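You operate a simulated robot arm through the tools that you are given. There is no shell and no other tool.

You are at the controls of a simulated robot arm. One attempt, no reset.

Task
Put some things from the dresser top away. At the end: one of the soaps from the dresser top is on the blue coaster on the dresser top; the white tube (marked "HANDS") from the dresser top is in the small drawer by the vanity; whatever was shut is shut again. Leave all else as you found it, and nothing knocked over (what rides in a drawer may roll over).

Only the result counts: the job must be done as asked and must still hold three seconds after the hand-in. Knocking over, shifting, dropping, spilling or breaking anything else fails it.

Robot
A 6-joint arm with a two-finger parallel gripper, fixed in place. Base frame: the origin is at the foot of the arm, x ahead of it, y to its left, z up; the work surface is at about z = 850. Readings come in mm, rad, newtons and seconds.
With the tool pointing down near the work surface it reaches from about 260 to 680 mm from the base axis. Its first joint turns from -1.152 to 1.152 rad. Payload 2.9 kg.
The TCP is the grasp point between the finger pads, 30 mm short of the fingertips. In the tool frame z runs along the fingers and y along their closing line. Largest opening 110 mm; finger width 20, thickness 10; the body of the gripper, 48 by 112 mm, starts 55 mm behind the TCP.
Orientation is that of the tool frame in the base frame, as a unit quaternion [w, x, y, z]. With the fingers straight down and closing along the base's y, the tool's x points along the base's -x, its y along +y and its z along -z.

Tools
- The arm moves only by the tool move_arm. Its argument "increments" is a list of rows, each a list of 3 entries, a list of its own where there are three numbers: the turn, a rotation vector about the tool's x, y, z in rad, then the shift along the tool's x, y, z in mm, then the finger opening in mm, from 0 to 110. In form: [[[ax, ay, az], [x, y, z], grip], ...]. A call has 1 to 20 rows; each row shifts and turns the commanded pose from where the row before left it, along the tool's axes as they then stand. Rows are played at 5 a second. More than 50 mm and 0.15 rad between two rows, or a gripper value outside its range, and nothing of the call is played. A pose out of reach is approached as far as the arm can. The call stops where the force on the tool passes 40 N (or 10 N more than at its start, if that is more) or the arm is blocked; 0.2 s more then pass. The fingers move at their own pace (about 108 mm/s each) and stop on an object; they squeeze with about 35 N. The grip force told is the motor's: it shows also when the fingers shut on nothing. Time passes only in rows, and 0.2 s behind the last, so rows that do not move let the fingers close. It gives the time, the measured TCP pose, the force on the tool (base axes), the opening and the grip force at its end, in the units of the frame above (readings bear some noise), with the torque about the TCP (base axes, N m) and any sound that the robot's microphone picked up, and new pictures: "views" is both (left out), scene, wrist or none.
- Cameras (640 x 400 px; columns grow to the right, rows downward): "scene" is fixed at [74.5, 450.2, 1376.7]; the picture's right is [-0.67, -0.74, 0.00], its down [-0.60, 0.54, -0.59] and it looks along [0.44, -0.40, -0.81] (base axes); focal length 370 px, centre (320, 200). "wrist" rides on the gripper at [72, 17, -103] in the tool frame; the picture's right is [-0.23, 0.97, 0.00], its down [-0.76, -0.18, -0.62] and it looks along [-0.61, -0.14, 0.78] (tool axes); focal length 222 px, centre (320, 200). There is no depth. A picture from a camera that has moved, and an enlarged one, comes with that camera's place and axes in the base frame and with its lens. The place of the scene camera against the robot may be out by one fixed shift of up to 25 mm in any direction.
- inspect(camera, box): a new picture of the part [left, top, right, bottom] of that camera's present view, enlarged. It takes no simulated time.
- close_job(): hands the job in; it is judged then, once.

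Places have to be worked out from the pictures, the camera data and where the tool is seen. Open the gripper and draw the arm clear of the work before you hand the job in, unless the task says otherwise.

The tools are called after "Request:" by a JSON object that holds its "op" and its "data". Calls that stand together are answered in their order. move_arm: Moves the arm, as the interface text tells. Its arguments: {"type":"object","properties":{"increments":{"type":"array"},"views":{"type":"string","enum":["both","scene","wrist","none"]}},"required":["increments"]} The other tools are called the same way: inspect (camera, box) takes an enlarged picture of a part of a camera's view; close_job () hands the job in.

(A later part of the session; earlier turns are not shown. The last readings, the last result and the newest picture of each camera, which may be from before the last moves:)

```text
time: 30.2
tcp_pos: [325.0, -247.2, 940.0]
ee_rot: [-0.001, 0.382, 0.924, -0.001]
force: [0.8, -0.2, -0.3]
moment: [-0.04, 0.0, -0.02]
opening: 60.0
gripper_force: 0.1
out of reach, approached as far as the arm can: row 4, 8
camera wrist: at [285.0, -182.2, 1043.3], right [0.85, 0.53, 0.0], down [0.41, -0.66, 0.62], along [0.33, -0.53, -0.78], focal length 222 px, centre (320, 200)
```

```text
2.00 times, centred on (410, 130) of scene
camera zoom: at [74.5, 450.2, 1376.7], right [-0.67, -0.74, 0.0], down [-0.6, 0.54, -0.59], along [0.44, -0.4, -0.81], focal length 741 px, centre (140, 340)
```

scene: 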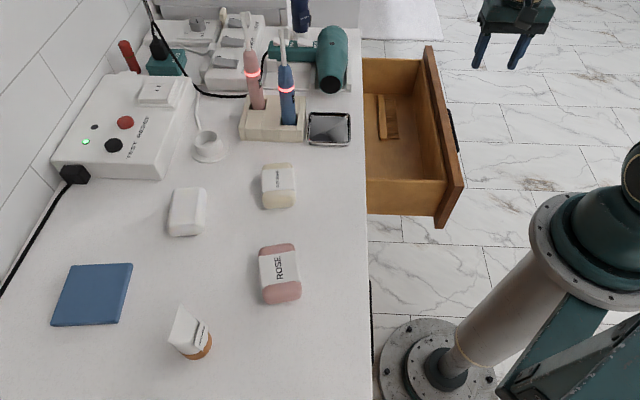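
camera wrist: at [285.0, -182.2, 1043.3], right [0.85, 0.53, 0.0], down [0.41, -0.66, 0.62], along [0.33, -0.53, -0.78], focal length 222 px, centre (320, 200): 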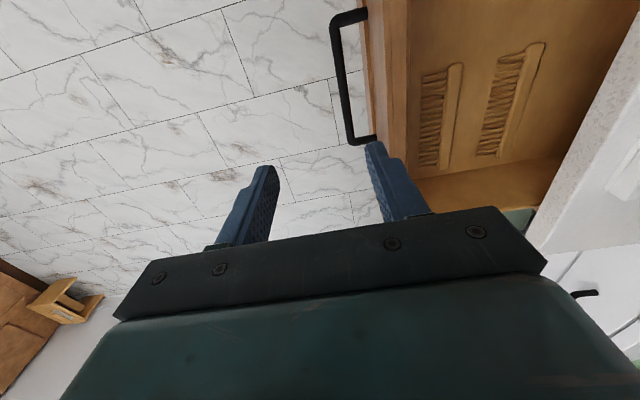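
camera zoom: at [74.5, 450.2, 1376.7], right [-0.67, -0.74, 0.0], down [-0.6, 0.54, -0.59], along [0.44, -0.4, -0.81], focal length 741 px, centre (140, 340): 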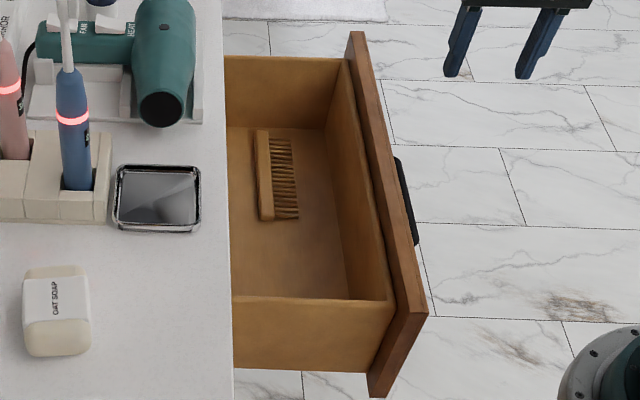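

The two combs lie in the +v half (d>588); the half nearer the dresser middle is free, so the tube's spot will be about (385, −55). Now I rise, turn the tool back, and travel over to the tube.

Request:
{"op": "move_arm", "data": {"increments": [[[0, 0, -0.131], [0, 0, -17], 100], [[0, 0, -0.131], [0, 0, -17], 100], [[0, 0, -0.131], [0, 0, -17], 100], [[0, 0, -0.131], [0, 0, -17], 100], [[0, 0, -0.131], [0, 0, -17], 100], [[0, 0, -0.131], [0, 0, -17], 100], [[0, 0, 0], [0, 45, 0], 100], [[0, 0, 0], [0, 45, 0], 100], [[0, 0, 0], [0, 45, 0], 100], [[0, 0, 0], [0, 45, 0], 100], [[0, 0, 0], [0, 45, 0], 100], [[0, 0, 0], [0, 45, 0], 100], [[0, 0, 0], [0, 45, 0], 100], [[0, 0, 0], [0, 45, 0], 100]], "views": "none"}}

Request:
{"op": "move_arm", "data": {"increments": [[[0, 0, 0], [0, 40, 0], 100], [[0, 0, 0], [0, 40, 0], 100], [[0, 0, 0], [0, 40, 0], 100], [[0, 0, 0], [0, 40, 0], 100], [[0, 0, 0], [0, 40, 0], 100], [[0, 0, 0], [5, 40, 0], 100]], "views": "both"}}

```text
time: 33.2
tcp_pos: [325.8, 113.2, 1039.4]
ee_rot: [0.001, -0.001, 1.0, 0.0]
force: [-0.3, -0.4, -0.4]
moment: [0.02, 0.0, 0.02]
opening: 100.1
gripper_force: 0.0
```

```text
time: 34.6
tcp_pos: [318.6, 353.0, 1040.0]
ee_rot: [0.0, 0.0, 1.0, 0.0]
force: [-0.2, -0.8, -0.4]
moment: [-0.01, 0.02, 0.0]
opening: 99.8
gripper_force: 0.1
camera wrist: at [245.7, 370.9, 1142.4], right [0.22, 0.97, 0.0], down [0.76, -0.18, 0.62], along [0.61, -0.14, -0.78], focal length 222 px, centre (320, 200)
```

scene: 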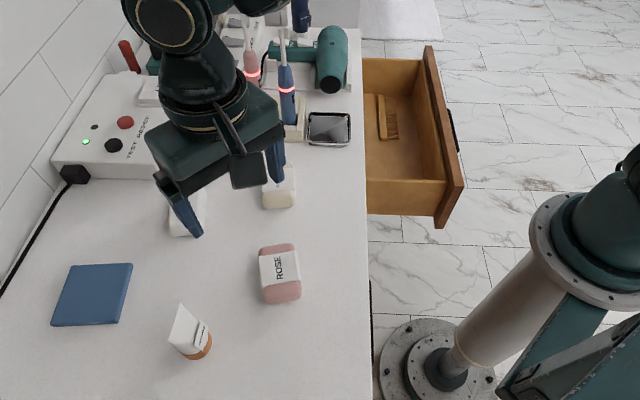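
wrist: 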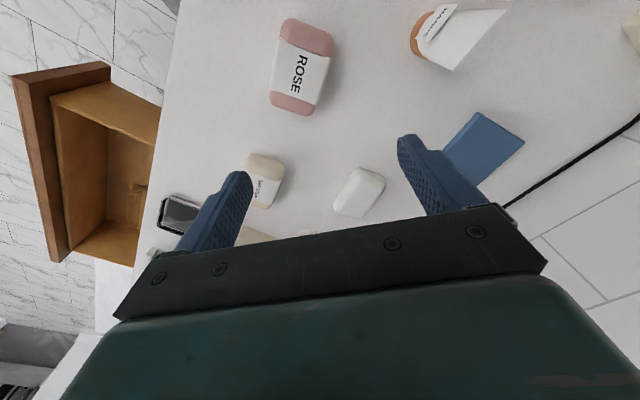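

The tube stands on its orange cap with the crimp on top; I enlarge it for orientation and size, and the soaps and coaster too.

Request:
{"op": "inspect", "data": {"camera": "wrist", "box": [380, 0, 540, 100]}}

Request:
{"op": "inspect", "data": {"camera": "scene", "box": [150, 290, 230, 370]}}

Request:
{"op": "inspect", "data": {"camera": "wrist", "box": [230, 0, 530, 220]}}

```text
4.00 times, centred on (460, 50) of wrist
camera zoom: at [245.7, 370.9, 1142.4], right [0.22, 0.97, 0.0], down [0.76, -0.18, 0.62], along [0.61, -0.14, -0.78], focal length 888 px, centre (-240, 800)
```

zoom: 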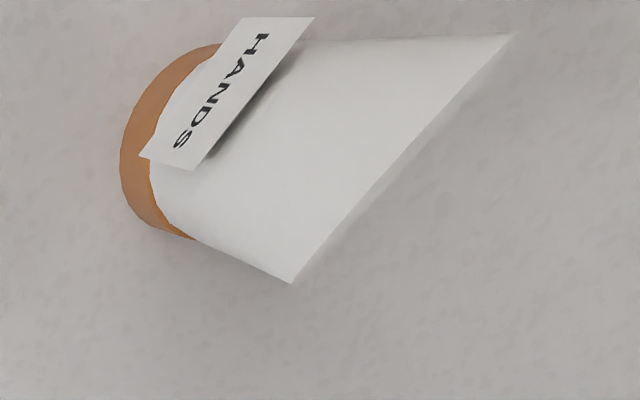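

```text
5.00 times, centred on (190, 330) of scene
camera zoom: at [74.5, 450.2, 1376.7], right [-0.67, -0.74, 0.0], down [-0.6, 0.54, -0.59], along [0.44, -0.4, -0.81], focal length 1853 px, centre (970, -450)
```

zoom: 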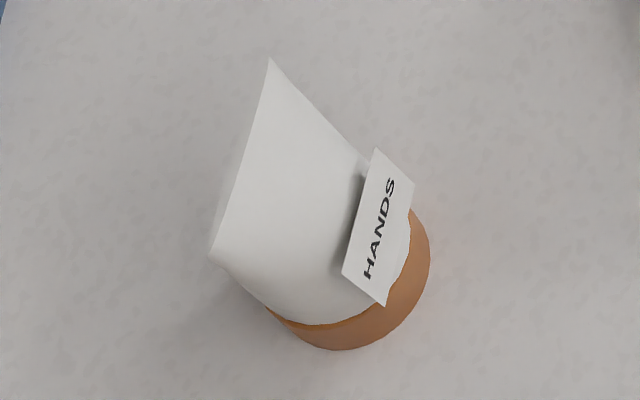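

```text
1.82 times, centred on (380, 110) of wrist
camera zoom: at [245.7, 370.9, 1142.4], right [0.22, 0.97, 0.0], down [0.76, -0.18, 0.62], along [0.61, -0.14, -0.78], focal length 404 px, centre (211, 364)
```

zoom: 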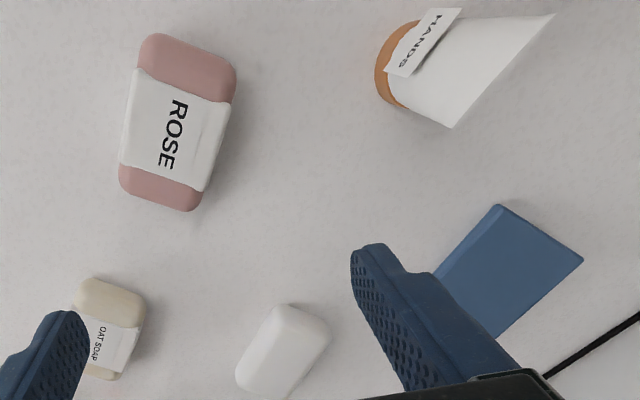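

I get the tube: cap ⌀≈42 mm centred near (286, 483), top crimp ≈44 mm wide along the dresser at z≈942. I'll go above it with the fingers closing along the crimp's width (tool turned 45°) and re-check.

Request:
{"op": "move_arm", "data": {"increments": [[[0, 0, -0.131], [0, 0, 0], 100], [[0, 0, -0.131], [0, 0, 0], 100], [[0, 0, -0.131], [0, 0, 0], 100], [[0, 0, -0.131], [0, 0, 0], 100], [[0, 0, -0.131], [0, 0, 0], 100], [[0, 0, -0.13], [0, 0, 0], 100], [[0, 0, 0], [-23, 38.3, 0], 100], [[0, 0, 0], [-23, 38.3, 0], 100], [[0, 0, 0], [-23, 38.3, 0], 100], [[0, 0, 0], [0, 0, 20], 100]], "views": "both"}}

Request:
{"op": "inspect", "data": {"camera": "wrist", "box": [220, 60, 460, 220]}}

```text
time: 36.8
tcp_pos: [283.9, 486.0, 1020.6]
ee_rot: [0.0, -0.384, 0.923, 0.0]
force: [-0.1, -1.1, -0.1]
moment: [-0.01, 0.04, 0.04]
opening: 99.8
gripper_force: 0.0
camera wrist: at [220.4, 446.7, 1123.7], right [-0.53, 0.85, 0.0], down [0.66, 0.41, 0.62], along [0.53, 0.33, -0.78], focal length 222 px, centre (320, 200)
```

scene: 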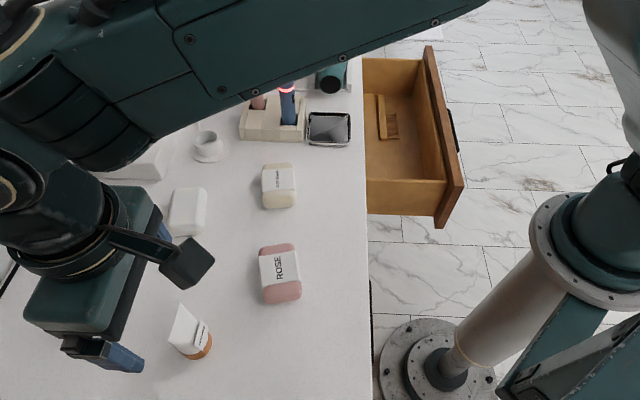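
wrist: 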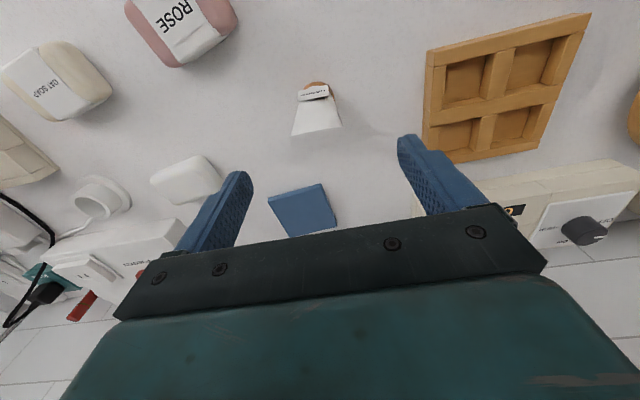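

```text
2.50 times, centred on (340, 140) of wrist
camera zoom: at [220.4, 446.7, 1123.7], right [-0.53, 0.85, 0.0], down [0.66, 0.41, 0.62], along [0.53, 0.33, -0.78], focal length 555 px, centre (270, 350)
```

zoom: 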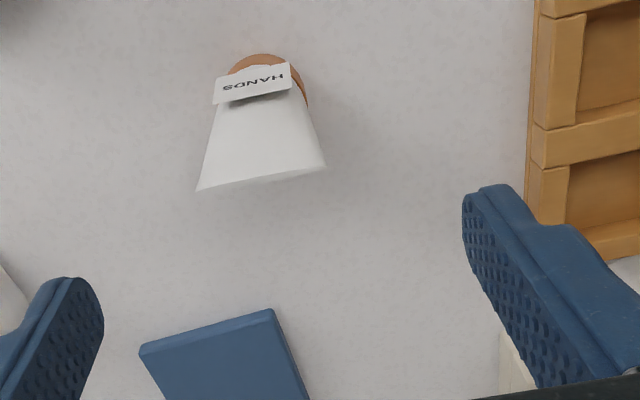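

Both views agree: tube axis at about (284.5, 482.8), top z≈942. I correct the small offset, lower to z≈905 with 80 mm opening, and check before closing.

Request:
{"op": "move_arm", "data": {"increments": [[[0, 0, 0], [1.8, -2.7, 0], 80], [[0, 0, 0], [0, 0, 35], 80], [[0, 0, 0], [0, 0, 35], 80], [[0, 0, 0], [0, 0, 30], 80], [[0, 0, 0], [0, 0, 15], 80]], "views": "both"}}

Request:
{"op": "inspect", "data": {"camera": "wrist", "box": [200, 60, 440, 240]}}

```text
time: 38.0
tcp_pos: [286.7, 480.3, 907.3]
ee_rot: [0.001, -0.384, 0.923, -0.001]
force: [-0.2, -0.2, 0.2]
moment: [-0.01, 0.03, 0.02]
opening: 79.8
gripper_force: 0.1
camera wrist: at [223.1, 440.8, 1010.8], right [-0.53, 0.85, 0.0], down [0.66, 0.41, 0.62], along [0.53, 0.33, -0.78], focal length 222 px, centre (320, 200)
```

scene: 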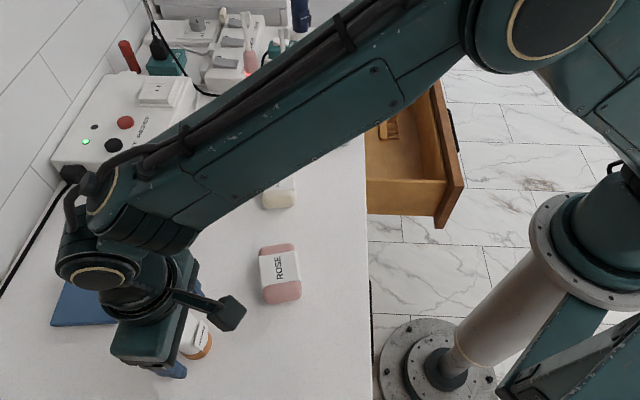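
wrist: 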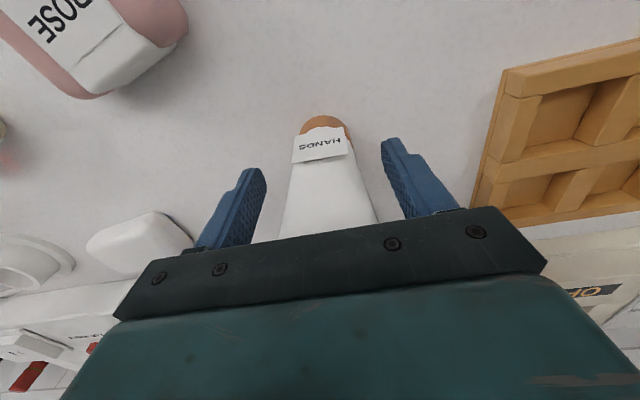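

```text
2.22 times, centred on (320, 150) of wrist
camera zoom: at [223.1, 440.8, 1010.8], right [-0.53, 0.85, 0.0], down [0.66, 0.41, 0.62], along [0.53, 0.33, -0.78], focal length 494 px, centre (320, 311)
```

zoom: 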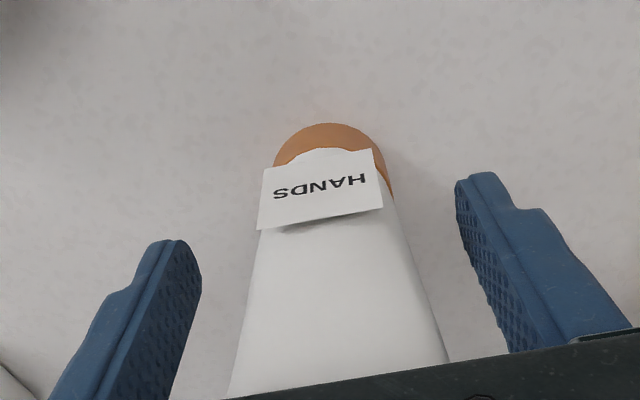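

The tube stands centred between the fingers with clearance on both sides. I close gradually to grip it.

Request:
{"op": "move_arm", "data": {"increments": [[[0, 0, 0], [0, 0, 0], 64], [[0, 0, 0], [0, 0, 0], 54], [[0, 0, 0], [0, 0, 0], 48], [[0, 0, 0], [0, 0, 0], 44], [[0, 0, 0], [0, 0, 0], 40], [[0, 0, 0], [0, 0, 0], 36], [[0, 0, 0], [0, 0, 0], 30], [[0, 0, 0], [0, 0, 0], 30]], "views": "wrist"}}

```text
time: 39.8
tcp_pos: [286.7, 480.3, 907.9]
ee_rot: [0.001, -0.384, 0.923, 0.0]
force: [-0.2, -0.3, -0.5]
moment: [0.0, 0.01, 0.0]
opening: 43.8
gripper_force: 35.0
camera wrist: at [223.0, 440.8, 1011.3], right [-0.53, 0.85, 0.0], down [0.66, 0.41, 0.62], along [0.53, 0.33, -0.78], focal length 222 px, centre (320, 200)
```

wrist: 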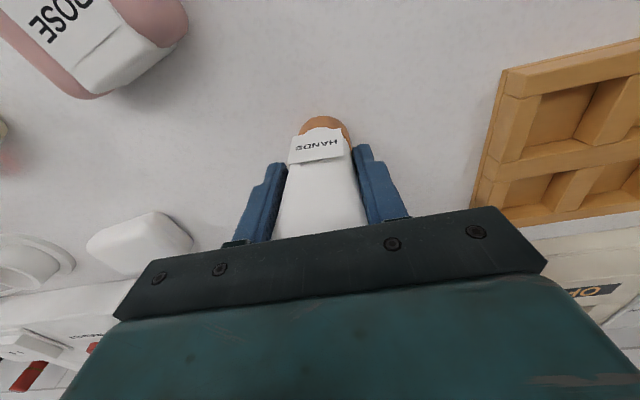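

The tube is held (opening 43.8 mm, 35 N). I lift straight up and check.

Request:
{"op": "move_arm", "data": {"increments": [[[0, 0, 0], [0, 0, -10], 30], [[0, 0, 0], [0, 0, -20], 30], [[0, 0, 0], [0, 0, -40], 30], [[0, 0, 0], [0, 0, -40], 30], [[0, 0, 0], [0, 0, -40], 30]], "views": "both"}}

```text
time: 41.0
tcp_pos: [288.4, 481.4, 1059.2]
ee_rot: [-0.001, -0.384, 0.923, -0.001]
force: [0.2, 0.6, -1.9]
moment: [0.02, -0.01, 0.0]
opening: 43.8
gripper_force: 35.0
camera wrist: at [224.1, 442.6, 1162.3], right [-0.53, 0.85, 0.0], down [0.66, 0.42, 0.62], along [0.53, 0.33, -0.78], focal length 222 px, centre (320, 200)
```

scene: 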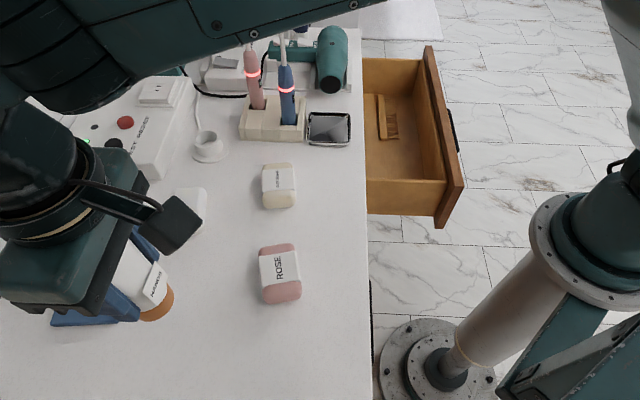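
wrist: 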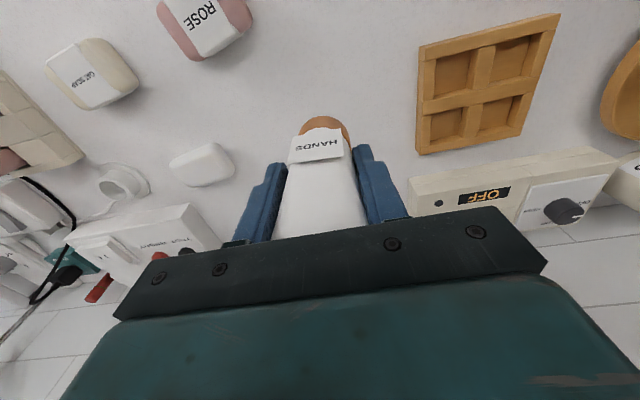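

The tube is lifted cleanly. I turn to neutral yaw, travel over to above the open drawer's free half, then turn to −45°.

Request:
{"op": "move_arm", "data": {"increments": [[[0, 0, 0.131], [0, 0, 0], 30], [[0, 0, 0.131], [0, 0, 0], 30], [[0, 0, 0.131], [0, 0, 0], 30], [[0, 0, 0.131], [0, 0, 0], 30], [[0, 0, 0.131], [0, 0, 0], 30], [[0, 0, 0.131], [0, 0, 0], 30], [[0, 0, 0], [-7.5, -41.2, 0], 30], [[0, 0, 0], [-7.5, -41.2, 0], 30], [[0, 0, 0], [-7.5, -41.2, 0], 30], [[0, 0, 0], [-7.5, -41.2, 0], 30], [[0, 0, 0], [-7.5, -41.2, 0], 30], [[0, 0, 0], [-7.5, -41.2, 0], 30], [[0, 0, 0], [-7.5, -41.2, 0], 30], [[0, 0, 0], [-7.5, -41.2, 0], 30], [[0, 0, 0], [-7.5, -41.2, 0], 30], [[0, 0, 0], [-7.5, -41.2, 0], 30], [[0, 0, 0], [-7.5, -41.2, 0], 30], [[0, 0, 0], [-7.5, -41.2, 0], 30], [[0, 0, 0], [-7.5, -41.2, 0], 30]], "views": "none"}}

Request:
{"op": "move_arm", "data": {"increments": [[[0, 0, 0.131], [0, 0, 0], 30], [[0, 0, 0.131], [0, 0, 0], 30], [[0, 0, 0.131], [0, 0, 0], 30], [[0, 0, 0.131], [0, 0, 0], 30], [[0, 0, 0.131], [0, 0, 0], 30], [[0, 0, 0.131], [0, 0, 0], 30]], "views": "both"}}

```text
time: 45.0
tcp_pos: [384.2, -55.5, 1058.3]
ee_rot: [0.0, -0.002, 1.0, -0.001]
force: [-0.5, -0.4, -1.9]
moment: [0.03, -0.03, 0.01]
opening: 43.5
gripper_force: 35.5
```

```text
time: 46.4
tcp_pos: [383.9, -55.2, 1056.5]
ee_rot: [0.0, 0.384, 0.923, 0.0]
force: [-0.7, 0.5, -0.8]
moment: [-0.03, -0.04, 0.01]
opening: 43.3
gripper_force: 34.7
camera wrist: at [344.3, 8.6, 1159.3], right [0.85, 0.53, 0.0], down [0.41, -0.66, 0.62], along [0.33, -0.53, -0.78], focal length 222 px, centre (320, 200)
```

scene: 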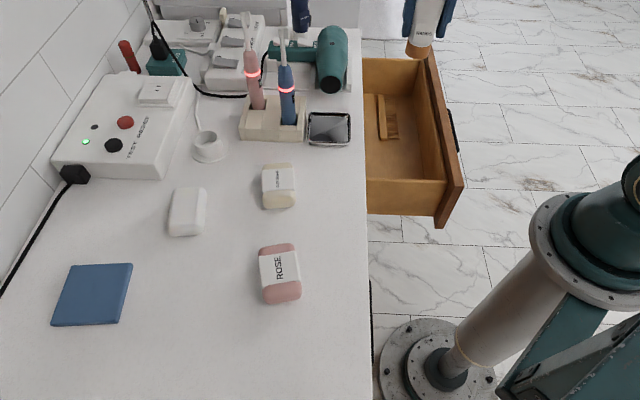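
wrist: 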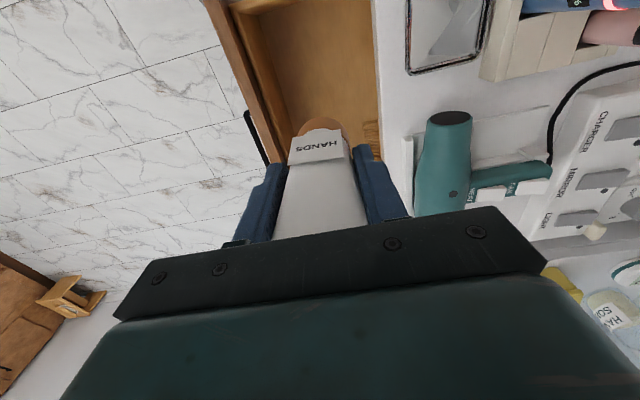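

The tube is now above the drawer. I enlarge the drawer part of the wrist view to measure its interior walls and floor.

Request:
{"op": "inspect", "data": {"camera": "wrist", "box": [200, 0, 400, 160]}}

```text
2.50 times, centred on (300, 80) of wrist
camera zoom: at [344.3, 8.6, 1159.3], right [0.85, 0.53, 0.0], down [0.41, -0.66, 0.62], along [0.33, -0.53, -0.78], focal length 555 px, centre (370, 500)
```

zoom: 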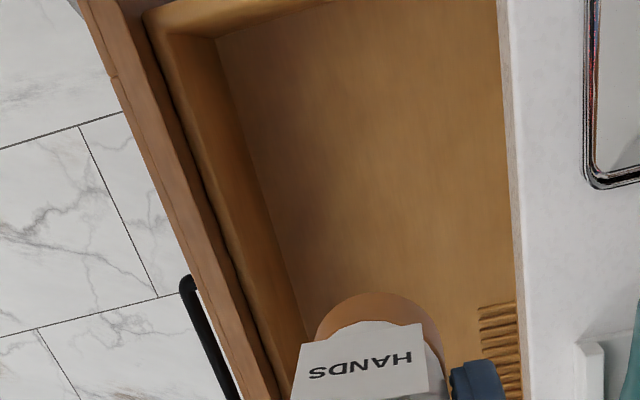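

The drawer's walls rise to about z≈800–810 with the floor near 680–700, so the 92 mm tube fits standing. I lower straight down part-way, keeping clear of slab and drawer front, and check.

Request:
{"op": "move_arm", "data": {"increments": [[[0, 0, 0], [0, 0, 45], 30], [[0, 0, 0], [0, 0, 45], 30], [[0, 0, 0], [0, 0, 45], 30], [[0, 0, 0], [0, 0, 45], 30], [[0, 0, 0], [0, 0, 40], 30], [[0, 0, 0], [0, 0, 36], 30]], "views": "both"}}

Request:
{"op": "inspect", "data": {"camera": "scene", "box": [330, 0, 510, 230]}}

```text
time: 47.8
tcp_pos: [384.0, -51.6, 799.4]
ee_rot: [0.0, 0.383, 0.924, -0.001]
force: [-0.3, 0.1, -1.3]
moment: [0.03, -0.01, -0.02]
opening: 43.6
gripper_force: 35.1
camera wrist: at [343.6, 12.0, 903.5], right [0.85, 0.53, 0.0], down [0.41, -0.66, 0.62], along [0.33, -0.53, -0.78], focal length 222 px, centre (320, 200)
```

scene: 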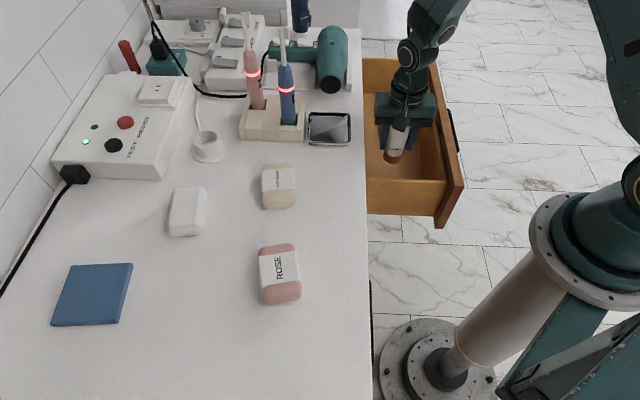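
wrist: 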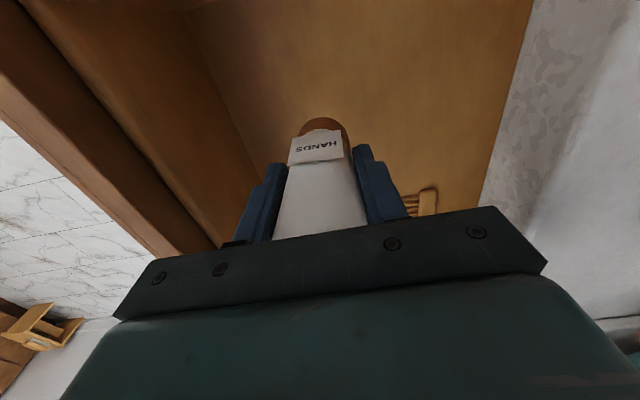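

```text
1.74 times, centred on (420, 115) of scene
camera zoom: at [74.5, 450.2, 1376.7], right [-0.67, -0.74, 0.0], down [-0.6, 0.54, -0.59], along [0.44, -0.4, -0.81], focal length 644 px, centre (146, 348)
```

zoom: 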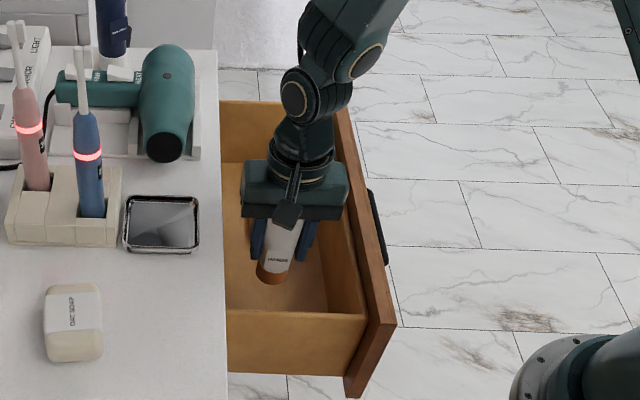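

Floor triangulates to z≈690, so touchdown should be at TCP z≈748. I lower to 753 then by small steps until contact.

Request:
{"op": "move_arm", "data": {"increments": [[[0, 0, 0], [0, 0, 20], 30], [[0, 0, 0], [0, 0, 18], 30], [[0, 0, 0], [0, 0, 8], 30], [[0, 0, 0], [0, 0, 3], 30], [[0, 0, 0], [0, 0, 0], 30]], "views": "wrist"}}

```text
time: 49.0
tcp_pos: [384.6, -53.9, 752.0]
ee_rot: [0.0, 0.382, 0.924, 0.0]
force: [-0.4, 0.2, -1.2]
moment: [-0.02, -0.01, 0.01]
opening: 43.8
gripper_force: 35.1
camera wrist: at [344.6, 9.4, 854.4], right [0.85, 0.53, 0.0], down [0.41, -0.66, 0.62], along [0.33, -0.53, -0.78], focal length 222 px, centre (320, 200)
```

wrist: 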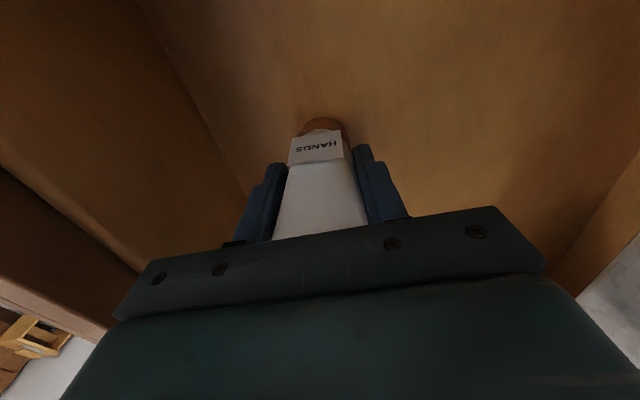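

No contact yet; I go on in 2 mm steps watching the force.

Request:
{"op": "move_arm", "data": {"increments": [[[0, 0, 0], [0, 0, 2], 30], [[0, 0, 0], [0, 0, 2], 30]], "views": "none"}}

Request:
{"op": "move_arm", "data": {"increments": [[[0, 0, 0], [0, 0, 2], 30], [[0, 0, 0], [0, 0, 2], 30]], "views": "none"}}

```text
time: 49.6
tcp_pos: [384.6, -54.8, 747.5]
ee_rot: [-0.001, 0.383, 0.924, 0.0]
force: [-0.1, 0.2, -1.9]
moment: [0.02, 0.04, 0.0]
opening: 43.9
gripper_force: 35.1
```

```text
time: 50.2
tcp_pos: [384.5, -53.3, 743.2]
ee_rot: [0.0, 0.383, 0.924, 0.001]
force: [0.2, 0.3, -1.9]
moment: [0.02, -0.01, -0.01]
opening: 43.8
gripper_force: 34.7
```

Still no contact at 743; a few more small steps.

Request:
{"op": "move_arm", "data": {"increments": [[[0, 0, 0], [0, 0, 2], 30], [[0, 0, 0], [0, 0, 2], 30]], "views": "none"}}

Request:
{"op": "move_arm", "data": {"increments": [[[0, 0, 0], [0, 0, 2], 30], [[0, 0, 0], [0, 0, 1], 30]], "views": "wrist"}}

```text
time: 50.8
tcp_pos: [385.4, -53.0, 738.8]
ee_rot: [0.001, 0.383, 0.924, 0.0]
force: [-2.7, 4.1, 23.9]
moment: [0.11, 0.1, 0.03]
opening: 43.8
gripper_force: 35.5
```

```text
time: 51.4
tcp_pos: [384.7, -54.3, 736.6]
ee_rot: [0.001, 0.383, 0.924, 0.0]
force: [-0.8, 1.2, 23.2]
moment: [-0.15, -0.07, 0.1]
opening: 44.0
gripper_force: 35.0
camera wrist: at [344.5, 8.9, 839.8], right [0.85, 0.53, 0.0], down [0.41, -0.66, 0.62], along [0.33, -0.53, -0.78], focal length 222 px, centre (320, 200)
```

wrist: 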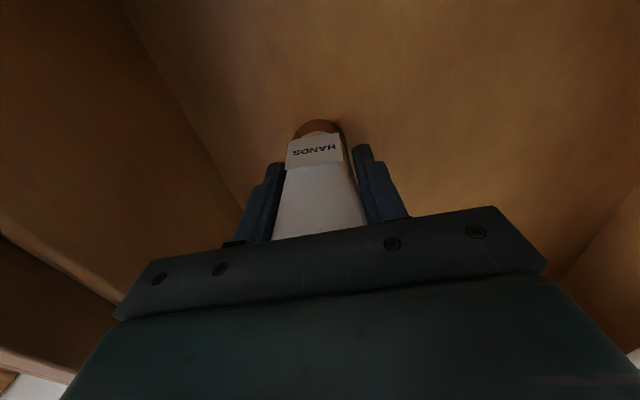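

Contact with the drawer floor (24 N). I ease up 2 mm, open the fingers gradually, and rise straight up.

Request:
{"op": "move_arm", "data": {"increments": [[[0, 0, 0], [0, 0, -2], 30], [[0, 0, 0], [0, 0, 0], 46], [[0, 0, 0], [0, 0, 0], 50], [[0, 0, 0], [0, 0, 0], 60], [[0, 0, 0], [0, 0, 0], 70], [[0, 0, 0], [0, 0, 0], 70]], "views": "wrist"}}

```text
time: 52.8
tcp_pos: [385.6, -55.2, 738.0]
ee_rot: [0.0, 0.382, 0.924, 0.0]
force: [-0.6, -0.1, -0.5]
moment: [0.01, 0.01, -0.01]
opening: 69.9
gripper_force: 0.0
camera wrist: at [344.3, 8.8, 841.5], right [0.85, 0.53, 0.0], down [0.41, -0.66, 0.62], along [0.33, -0.53, -0.78], focal length 222 px, centre (320, 200)
```

wrist: 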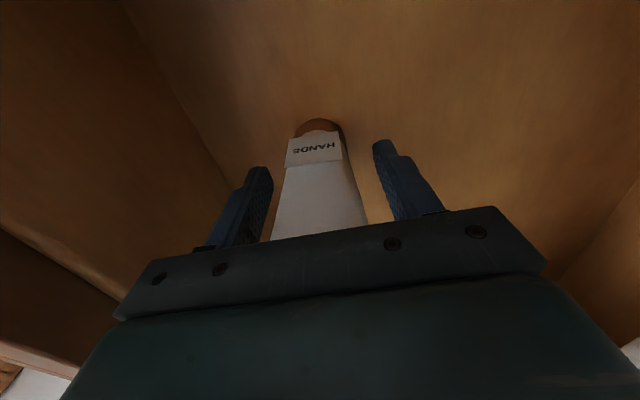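

The tube stands free between the open fingers. I rise straight up out of the drawer.

Request:
{"op": "move_arm", "data": {"increments": [[[0, 0, 0], [0, 0, -20], 70], [[0, 0, 0], [0, 0, -30], 70], [[0, 0, 0], [0, 0, -40], 70], [[0, 0, 0], [0, 0, -45], 70], [[0, 0, 0], [0, 0, -45], 70], [[0, 0, 0], [0, 0, -45], 70]], "views": "both"}}

Request:
{"op": "inspect", "data": {"camera": "wrist", "box": [200, 0, 420, 200]}}

```text
time: 54.2
tcp_pos: [384.0, -53.6, 961.4]
ee_rot: [0.001, 0.383, 0.924, 0.001]
force: [-0.5, -0.8, -0.3]
moment: [0.01, 0.0, 0.0]
opening: 70.1
gripper_force: 0.0
camera wrist: at [343.3, 10.4, 1064.8], right [0.85, 0.53, 0.0], down [0.41, -0.66, 0.62], along [0.33, -0.53, -0.78], focal length 222 px, centre (320, 200)
```

scene: 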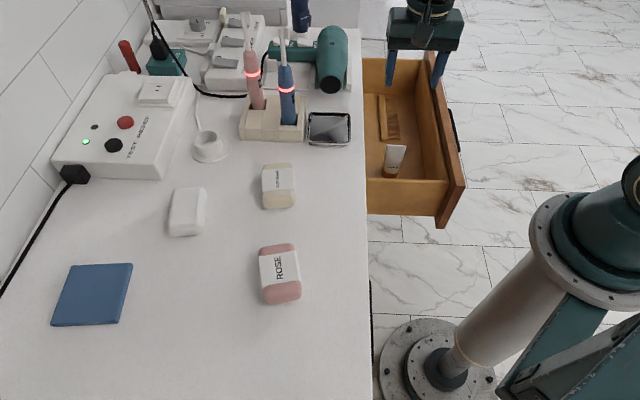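
wrist: 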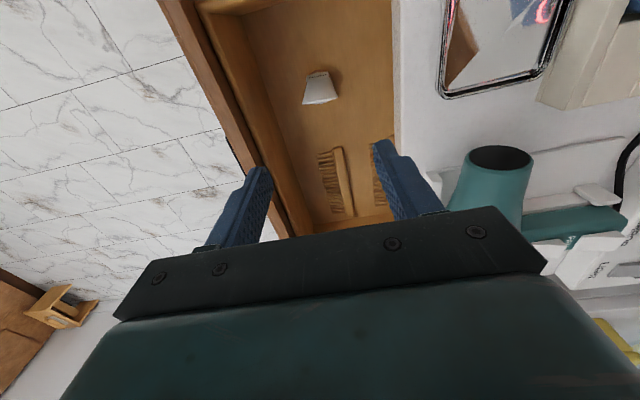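

```text
2.00 times, centred on (310, 100) of wrist
camera zoom: at [343.3, 10.4, 1064.8], right [0.85, 0.53, 0.0], down [0.41, -0.66, 0.62], along [0.33, -0.53, -0.78], focal length 444 px, centre (340, 400)
```

zoom: 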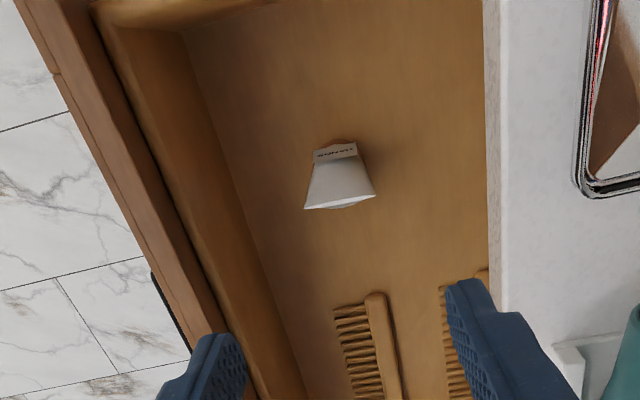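

The tube stands in the free half of the drawer, well below the wall tops. To close, I'll grip the handle from straight above (avoids the arm's side limit), so I move over the handle with a narrow opening and check alignment.

Request:
{"op": "move_arm", "data": {"increments": [[[0, 0, 0], [-23, -36.4, 0], 34], [[0, 0, 0], [-23, -36.4, 0], 34], [[0, 0, 0], [-23, -36.4, 0], 34], [[0, 0, 0], [-23, -36.4, 0], 34], [[0, 0, 0], [0, 0, 40], 34], [[0, 0, 0], [0, 0, 40], 34]], "views": "wrist"}}

Request:
{"op": "inspect", "data": {"camera": "wrist", "box": [220, 0, 420, 200]}}

```text
time: 55.6
tcp_pos: [347.9, -223.5, 883.1]
ee_rot: [0.0, 0.381, 0.924, 0.0]
force: [0.0, -0.3, 1.0]
moment: [-0.03, 0.01, -0.01]
opening: 34.0
gripper_force: 0.3
camera wrist: at [306.8, -160.8, 985.7], right [0.85, 0.53, 0.0], down [0.41, -0.66, 0.62], along [0.33, -0.53, -0.78], focal length 222 px, centre (320, 200)
```

wrist: 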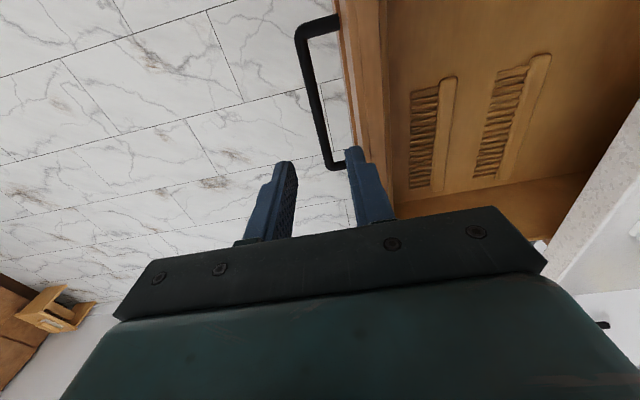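

```text
2.00 times, centred on (320, 100) of wrist
camera zoom: at [306.8, -160.8, 985.7], right [0.85, 0.53, 0.0], down [0.41, -0.66, 0.62], along [0.33, -0.53, -0.78], focal length 444 px, centre (320, 400)
```

zoom: 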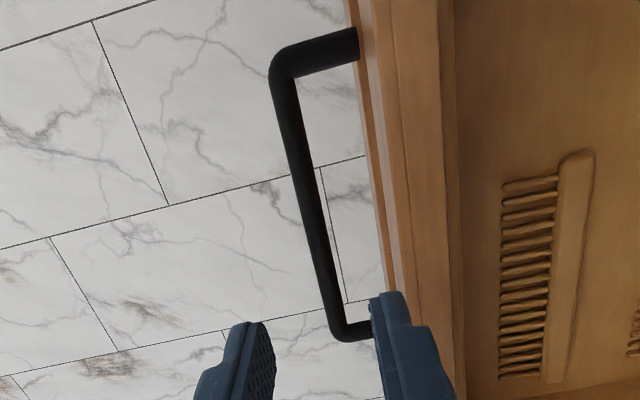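

Bar re-triangulates to sum≈122 — 1.5 mm from the TCP line. I adjust, lower the fingers around the bar, and close.

Request:
{"op": "move_arm", "data": {"increments": [[[0, 0, 0], [0, -1.5, 35], 34], [[0, 0, 0], [0, 0, 35], 34], [[0, 0, 0], [0, 0, 35], 34], [[0, 0, 0], [0, 0, 25], 34]], "views": "wrist"}}

Request:
{"op": "inspect", "data": {"camera": "wrist", "box": [220, 60, 420, 260]}}

```text
time: 56.6
tcp_pos: [347.7, -223.5, 760.9]
ee_rot: [0.002, 0.38, 0.925, 0.004]
force: [-2.8, 3.7, 10.9]
moment: [0.23, -0.23, 0.14]
opening: 34.1
gripper_force: 0.0
stopped in row 4: the force on the tool passed its limit at 58 N (the readings are from after the stop); the commanded pose is now the measured one
camera wrist: at [306.4, -160.2, 864.0], right [0.85, 0.53, 0.01], down [0.41, -0.67, 0.62], along [0.33, -0.53, -0.78], focal length 222 px, centre (320, 200)
```

wrist: 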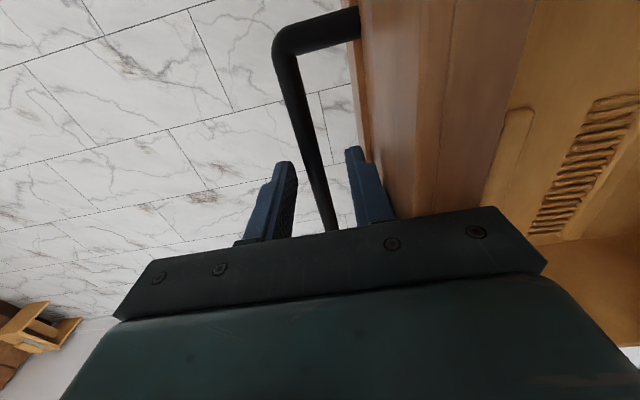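

```text
2.00 times, centred on (320, 160) of wrist
camera zoom: at [306.4, -160.2, 864.0], right [0.85, 0.53, 0.01], down [0.41, -0.67, 0.62], along [0.33, -0.53, -0.78], focal length 444 px, centre (320, 280)
```

zoom: 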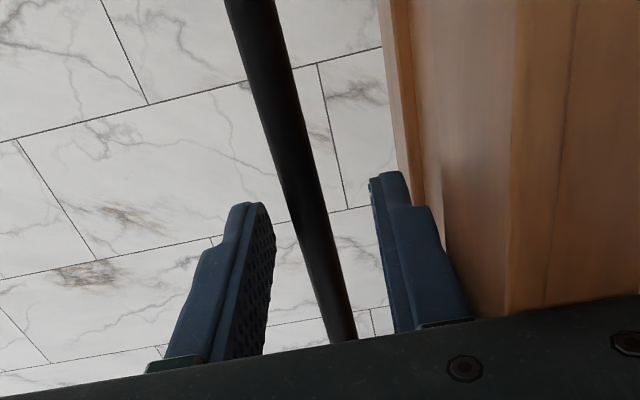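

The gripper body touched the top of the drawer front board (its top is ≈ z 815), so a vertical grip can't go deep enough. I rise, tilt the fingers ~20° so the body stays outboard of the board, and look again.

Request:
{"op": "move_arm", "data": {"increments": [[[0, 0, 0], [0, 0, -20], 34], [[0, 0, 0], [0, 0, -40], 34], [[-0.117, 0, 0], [0, 0, 0], 34], [[-0.117, 0, 0], [0, 0, 0], 34], [[-0.117, 0, 0], [0, 0, 0], 34]], "views": "both"}}

Request:
{"op": "inspect", "data": {"camera": "wrist", "box": [220, 0, 420, 200]}}

Request:
{"op": "inspect", "data": {"camera": "scene", "box": [330, 30, 490, 230]}}

```text
time: 57.8
tcp_pos: [347.0, -223.4, 821.0]
ee_rot: [0.068, 0.375, 0.91, 0.165]
force: [-0.3, -0.8, -1.9]
moment: [-0.03, 0.04, -0.01]
opening: 33.5
gripper_force: 0.0
camera wrist: at [280.0, -186.5, 922.7], right [0.8, 0.49, 0.34], down [0.27, -0.81, 0.52], along [0.53, -0.33, -0.78], focal length 222 px, centre (320, 200)
```

scene: 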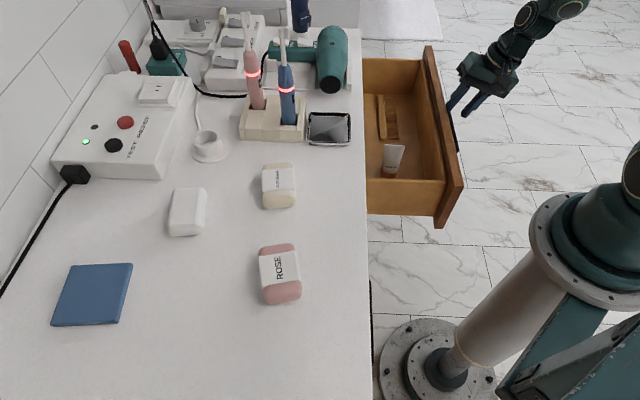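
wrist: 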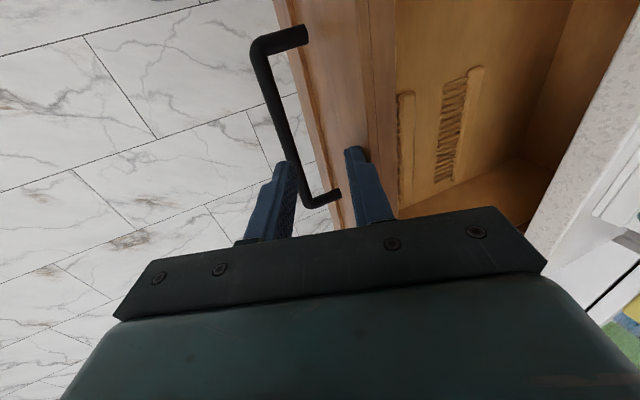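

```text
2.00 times, centred on (320, 100) of wrist
camera zoom: at [280.0, -186.5, 922.7], right [0.8, 0.49, 0.34], down [0.27, -0.81, 0.52], along [0.53, -0.33, -0.78], focal length 444 px, centre (320, 400)
```

zoom: 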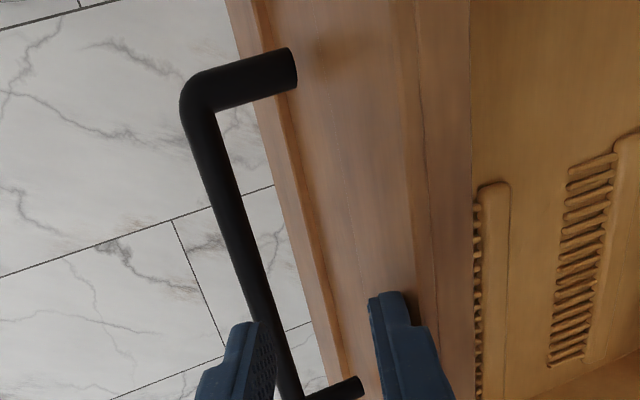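

```text
2.00 times, centred on (410, 130) of scene
camera zoom: at [74.5, 450.2, 1376.7], right [-0.67, -0.74, 0.0], down [-0.6, 0.54, -0.59], along [0.44, -0.4, -0.81], focal length 741 px, centre (140, 340)
```

zoom: 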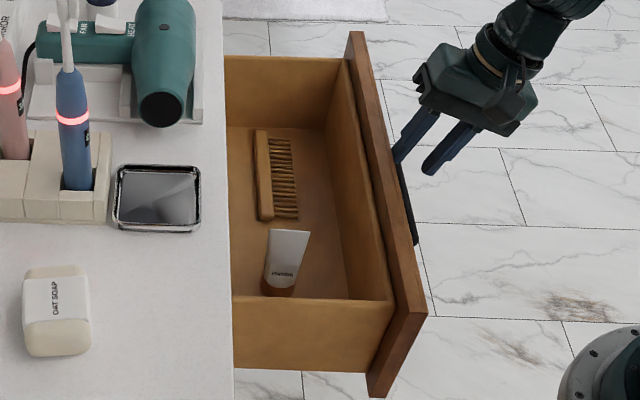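

Everything is undisturbed. With the tool at ~20.6° tilt, I line up on the bar and slide in along the finger direction.

Request:
{"op": "move_arm", "data": {"increments": [[[0, 0, 0], [3.5, -14, 0], 34], [[0, 0, 0], [0, -13.5, 0], 34], [[0, 0, 0], [0, 0, 20], 34], [[0, 0, 0], [0, 0, 20], 34], [[0, 0, 0], [0, 0, 10], 34]], "views": "wrist"}}

Request:
{"op": "inspect", "data": {"camera": "wrist", "box": [220, 60, 420, 260]}}

```text
time: 59.0
tcp_pos: [339.1, -226.8, 764.2]
ee_rot: [0.068, 0.376, 0.909, 0.163]
force: [-0.2, -0.4, 0.4]
moment: [0.05, -0.02, -0.04]
opening: 33.9
gripper_force: 0.1
camera wrist: at [272.3, -190.2, 866.8], right [0.8, 0.49, 0.34], down [0.27, -0.81, 0.52], along [0.53, -0.33, -0.78], focal length 222 px, centre (320, 200)
```

wrist: 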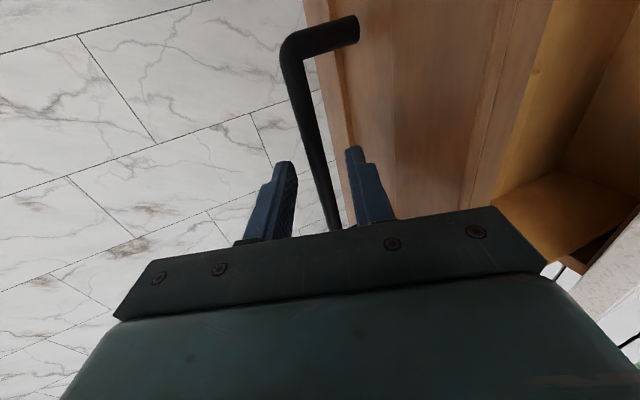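

```text
2.00 times, centred on (320, 160) of wrist
camera zoom: at [272.3, -190.2, 866.8], right [0.8, 0.49, 0.34], down [0.27, -0.81, 0.52], along [0.53, -0.33, -0.78], focal length 444 px, centre (320, 280)
```

zoom: 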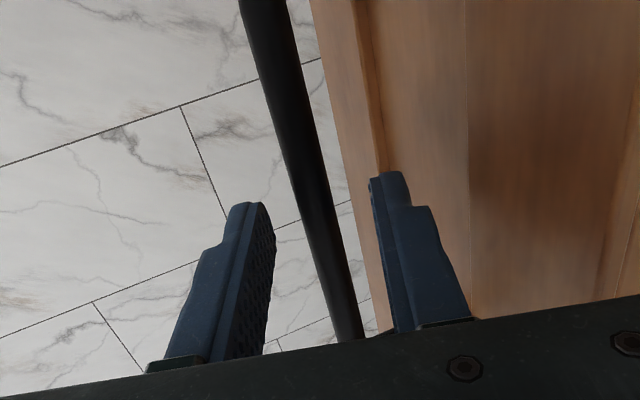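

The bar is between the fingers with no contact. I advance 10 mm more and close on it.

Request:
{"op": "move_arm", "data": {"increments": [[[0, 0, 0], [0, 0, 10], 34], [[0, 0, 0], [0, 0, 0], 20], [[0, 0, 0], [0, 0, 0], 5], [[0, 0, 0], [0, 0, 0], 5]], "views": "wrist"}}

```text
time: 60.0
tcp_pos: [341.0, -225.3, 754.4]
ee_rot: [0.068, 0.376, 0.91, 0.163]
force: [0.3, 0.6, -8.2]
moment: [-0.11, -0.04, -0.15]
opening: 11.7
gripper_force: 45.7
camera wrist: at [274.7, -188.1, 857.6], right [0.81, 0.49, 0.34], down [0.27, -0.81, 0.52], along [0.53, -0.33, -0.78], focal length 222 px, centre (320, 200)
```

wrist: 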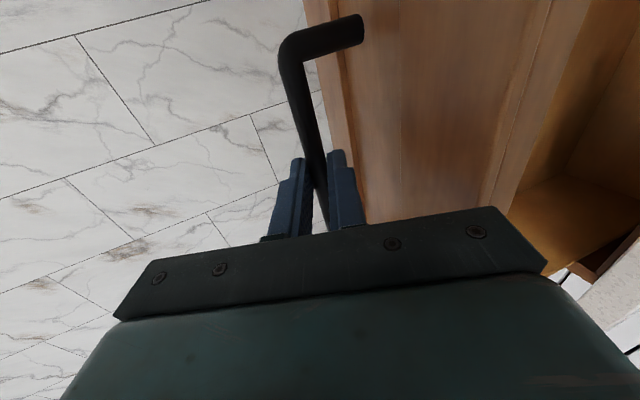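

The bar is gripped. I push the drawer in gently along the front's normal, 120 mm first.

Request:
{"op": "move_arm", "data": {"increments": [[[0, 0, 0], [0, 4.68, 1.76], 5], [[0, 0, 0], [0, 9.36, 3.515], 5], [[0, 0, 0], [0, 9.36, 3.515], 5], [[0, 0, 0], [0, 9.36, 3.515], 5], [[0, 0, 0], [0, 9.36, 3.515], 5], [[0, 0, 0], [0, 9.36, 3.515], 5], [[0, 0, 0], [0, 9.36, 3.515], 5], [[0, 0, 0], [0, 9.36, 3.515], 5], [[0, 0, 0], [0, 9.36, 3.515], 5], [[0, 0, 0], [0, 9.36, 3.515], 5], [[0, 0, 0], [0, 9.36, 3.515], 5], [[0, 0, 0], [0, 4.68, 1.76], 5]], "views": "both"}}

```text
time: 62.6
tcp_pos: [418.7, -147.3, 755.6]
ee_rot: [0.069, 0.375, 0.91, 0.162]
force: [3.7, -6.3, 4.2]
moment: [-0.22, -0.23, -0.28]
opening: 11.4
gripper_force: 45.2
camera wrist: at [352.4, -109.7, 857.4], right [0.8, 0.49, 0.34], down [0.27, -0.81, 0.52], along [0.53, -0.33, -0.78], focal length 222 px, centre (320, 200)
```

scene: 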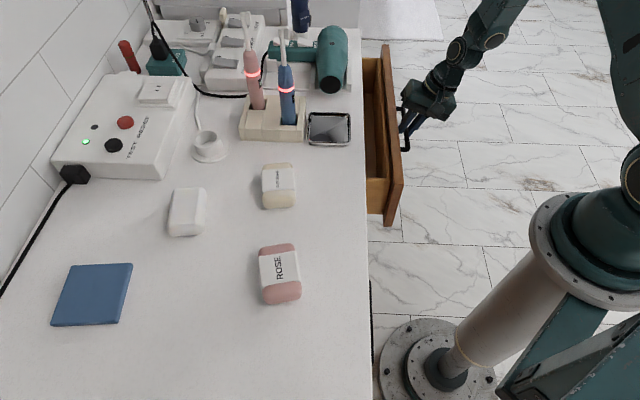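
wrist: 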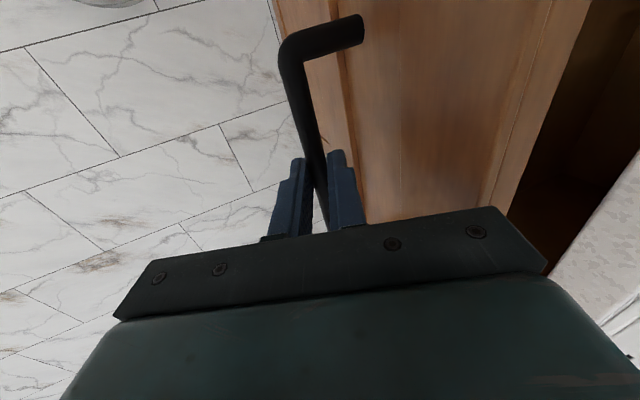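

About 110 mm closed, ~101 mm to go. I loosen slightly, pivot the tool around the bar to ~42° tilt (so the body will clear the slab overhang), then re-grip.

Request:
{"op": "move_arm", "data": {"increments": [[[0, 0, 0], [0, 0, 0], 20], [[-0.123, 0, 0], [0, -1.84, 0.1], 20], [[-0.123, 0, 0], [0, -1.84, 0.1], 20], [[-0.123, 0, 0], [0, -1.84, 0.1], 20], [[0, 0, 0], [0, 0, 0], 5], [[0, 0, 0], [0, 0, 0], 5]], "views": "wrist"}}

```text
time: 64.0
tcp_pos: [416.4, -150.2, 751.7]
ee_rot: [0.136, 0.357, 0.864, 0.328]
force: [-2.3, 0.1, -3.8]
moment: [-0.11, -0.14, -0.34]
opening: 11.4
gripper_force: 44.6
camera wrist: at [324.1, -138.1, 839.7], right [0.67, 0.36, 0.65], down [0.15, -0.92, 0.35], along [0.72, -0.14, -0.68], focal length 222 px, centre (320, 200)
```

wrist: 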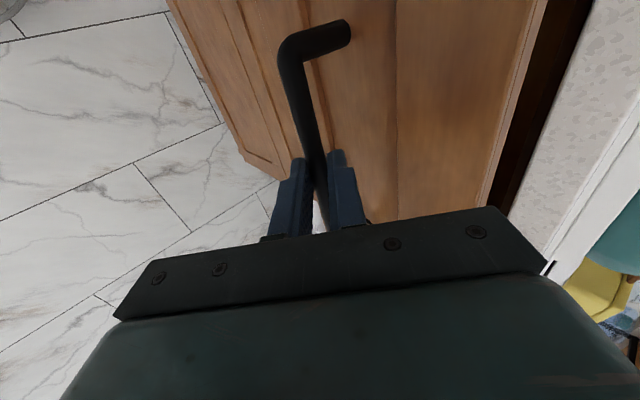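

Re-gripped at 41.6° tilt; about 100 mm remain. I push 88 mm at a gentle pace.

Request:
{"op": "move_arm", "data": {"increments": [[[0, 0, 0], [0, 3.74, 3.32], 5], [[0, 0, 0], [0, 7.48, 6.64], 5], [[0, 0, 0], [0, 7.48, 6.64], 5], [[0, 0, 0], [0, 7.48, 6.64], 5], [[0, 0, 0], [0, 7.48, 6.64], 5], [[0, 0, 0], [0, 7.48, 6.64], 5], [[0, 0, 0], [0, 7.48, 6.64], 5], [[0, 0, 0], [0, 7.48, 6.64], 5], [[0, 0, 0], [0, 7.48, 6.64], 5], [[0, 0, 0], [0, 2.24, 2.0], 5]], "views": "both"}}

```text
time: 66.2
tcp_pos: [478.0, -88.5, 751.5]
ee_rot: [0.135, 0.358, 0.864, 0.328]
force: [0.6, -2.2, -5.8]
moment: [0.66, 0.81, 0.7]
opening: 11.9
gripper_force: 44.7
camera wrist: at [386.2, -76.1, 839.7], right [0.68, 0.36, 0.65], down [0.15, -0.92, 0.35], along [0.72, -0.14, -0.68], focal length 222 px, centre (320, 200)
```

scene: 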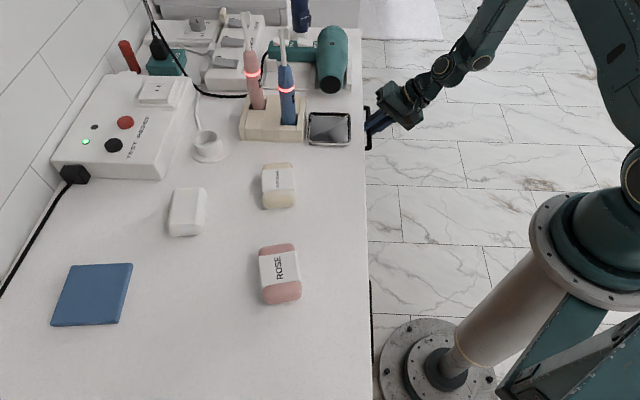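
wrist: 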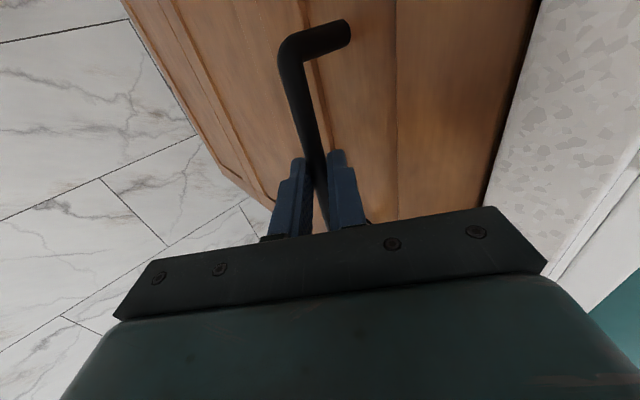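

About 13 mm left. I push the rest in small steps, watching the force for the closed stop.

Request:
{"op": "move_arm", "data": {"increments": [[[0, 0, 0], [0, 2.24, 1.99], 5], [[0, 0, 0], [0, 2.24, 1.99], 5], [[0, 0, 0], [0, 2.24, 1.99], 5], [[0, 0, 0], [0, 1.5, 1.33], 5]], "views": "none"}}

Request:
{"op": "move_arm", "data": {"increments": [[[0, 0, 0], [0, 1.5, 1.33], 5], [[0, 0, 0], [0, 1.12, 1], 5]], "views": "wrist"}}

```text
time: 67.2
tcp_pos: [484.8, -80.9, 752.2]
ee_rot: [0.136, 0.356, 0.864, 0.327]
force: [2.6, -0.7, -12.5]
moment: [-0.39, -0.26, -0.53]
opening: 11.6
gripper_force: 44.5
```

```text
time: 67.8
tcp_pos: [487.6, -79.1, 751.2]
ee_rot: [0.136, 0.357, 0.864, 0.327]
force: [-3.4, -3.9, -11.2]
moment: [-0.76, -0.54, -0.9]
opening: 11.7
gripper_force: 44.8
camera wrist: at [395.6, -66.5, 839.8], right [0.68, 0.36, 0.64], down [0.15, -0.92, 0.35], along [0.72, -0.14, -0.68], focal length 222 px, centre (320, 200)
```

wrist: 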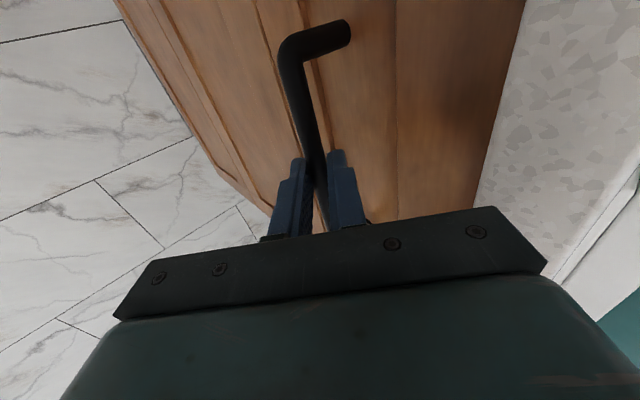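

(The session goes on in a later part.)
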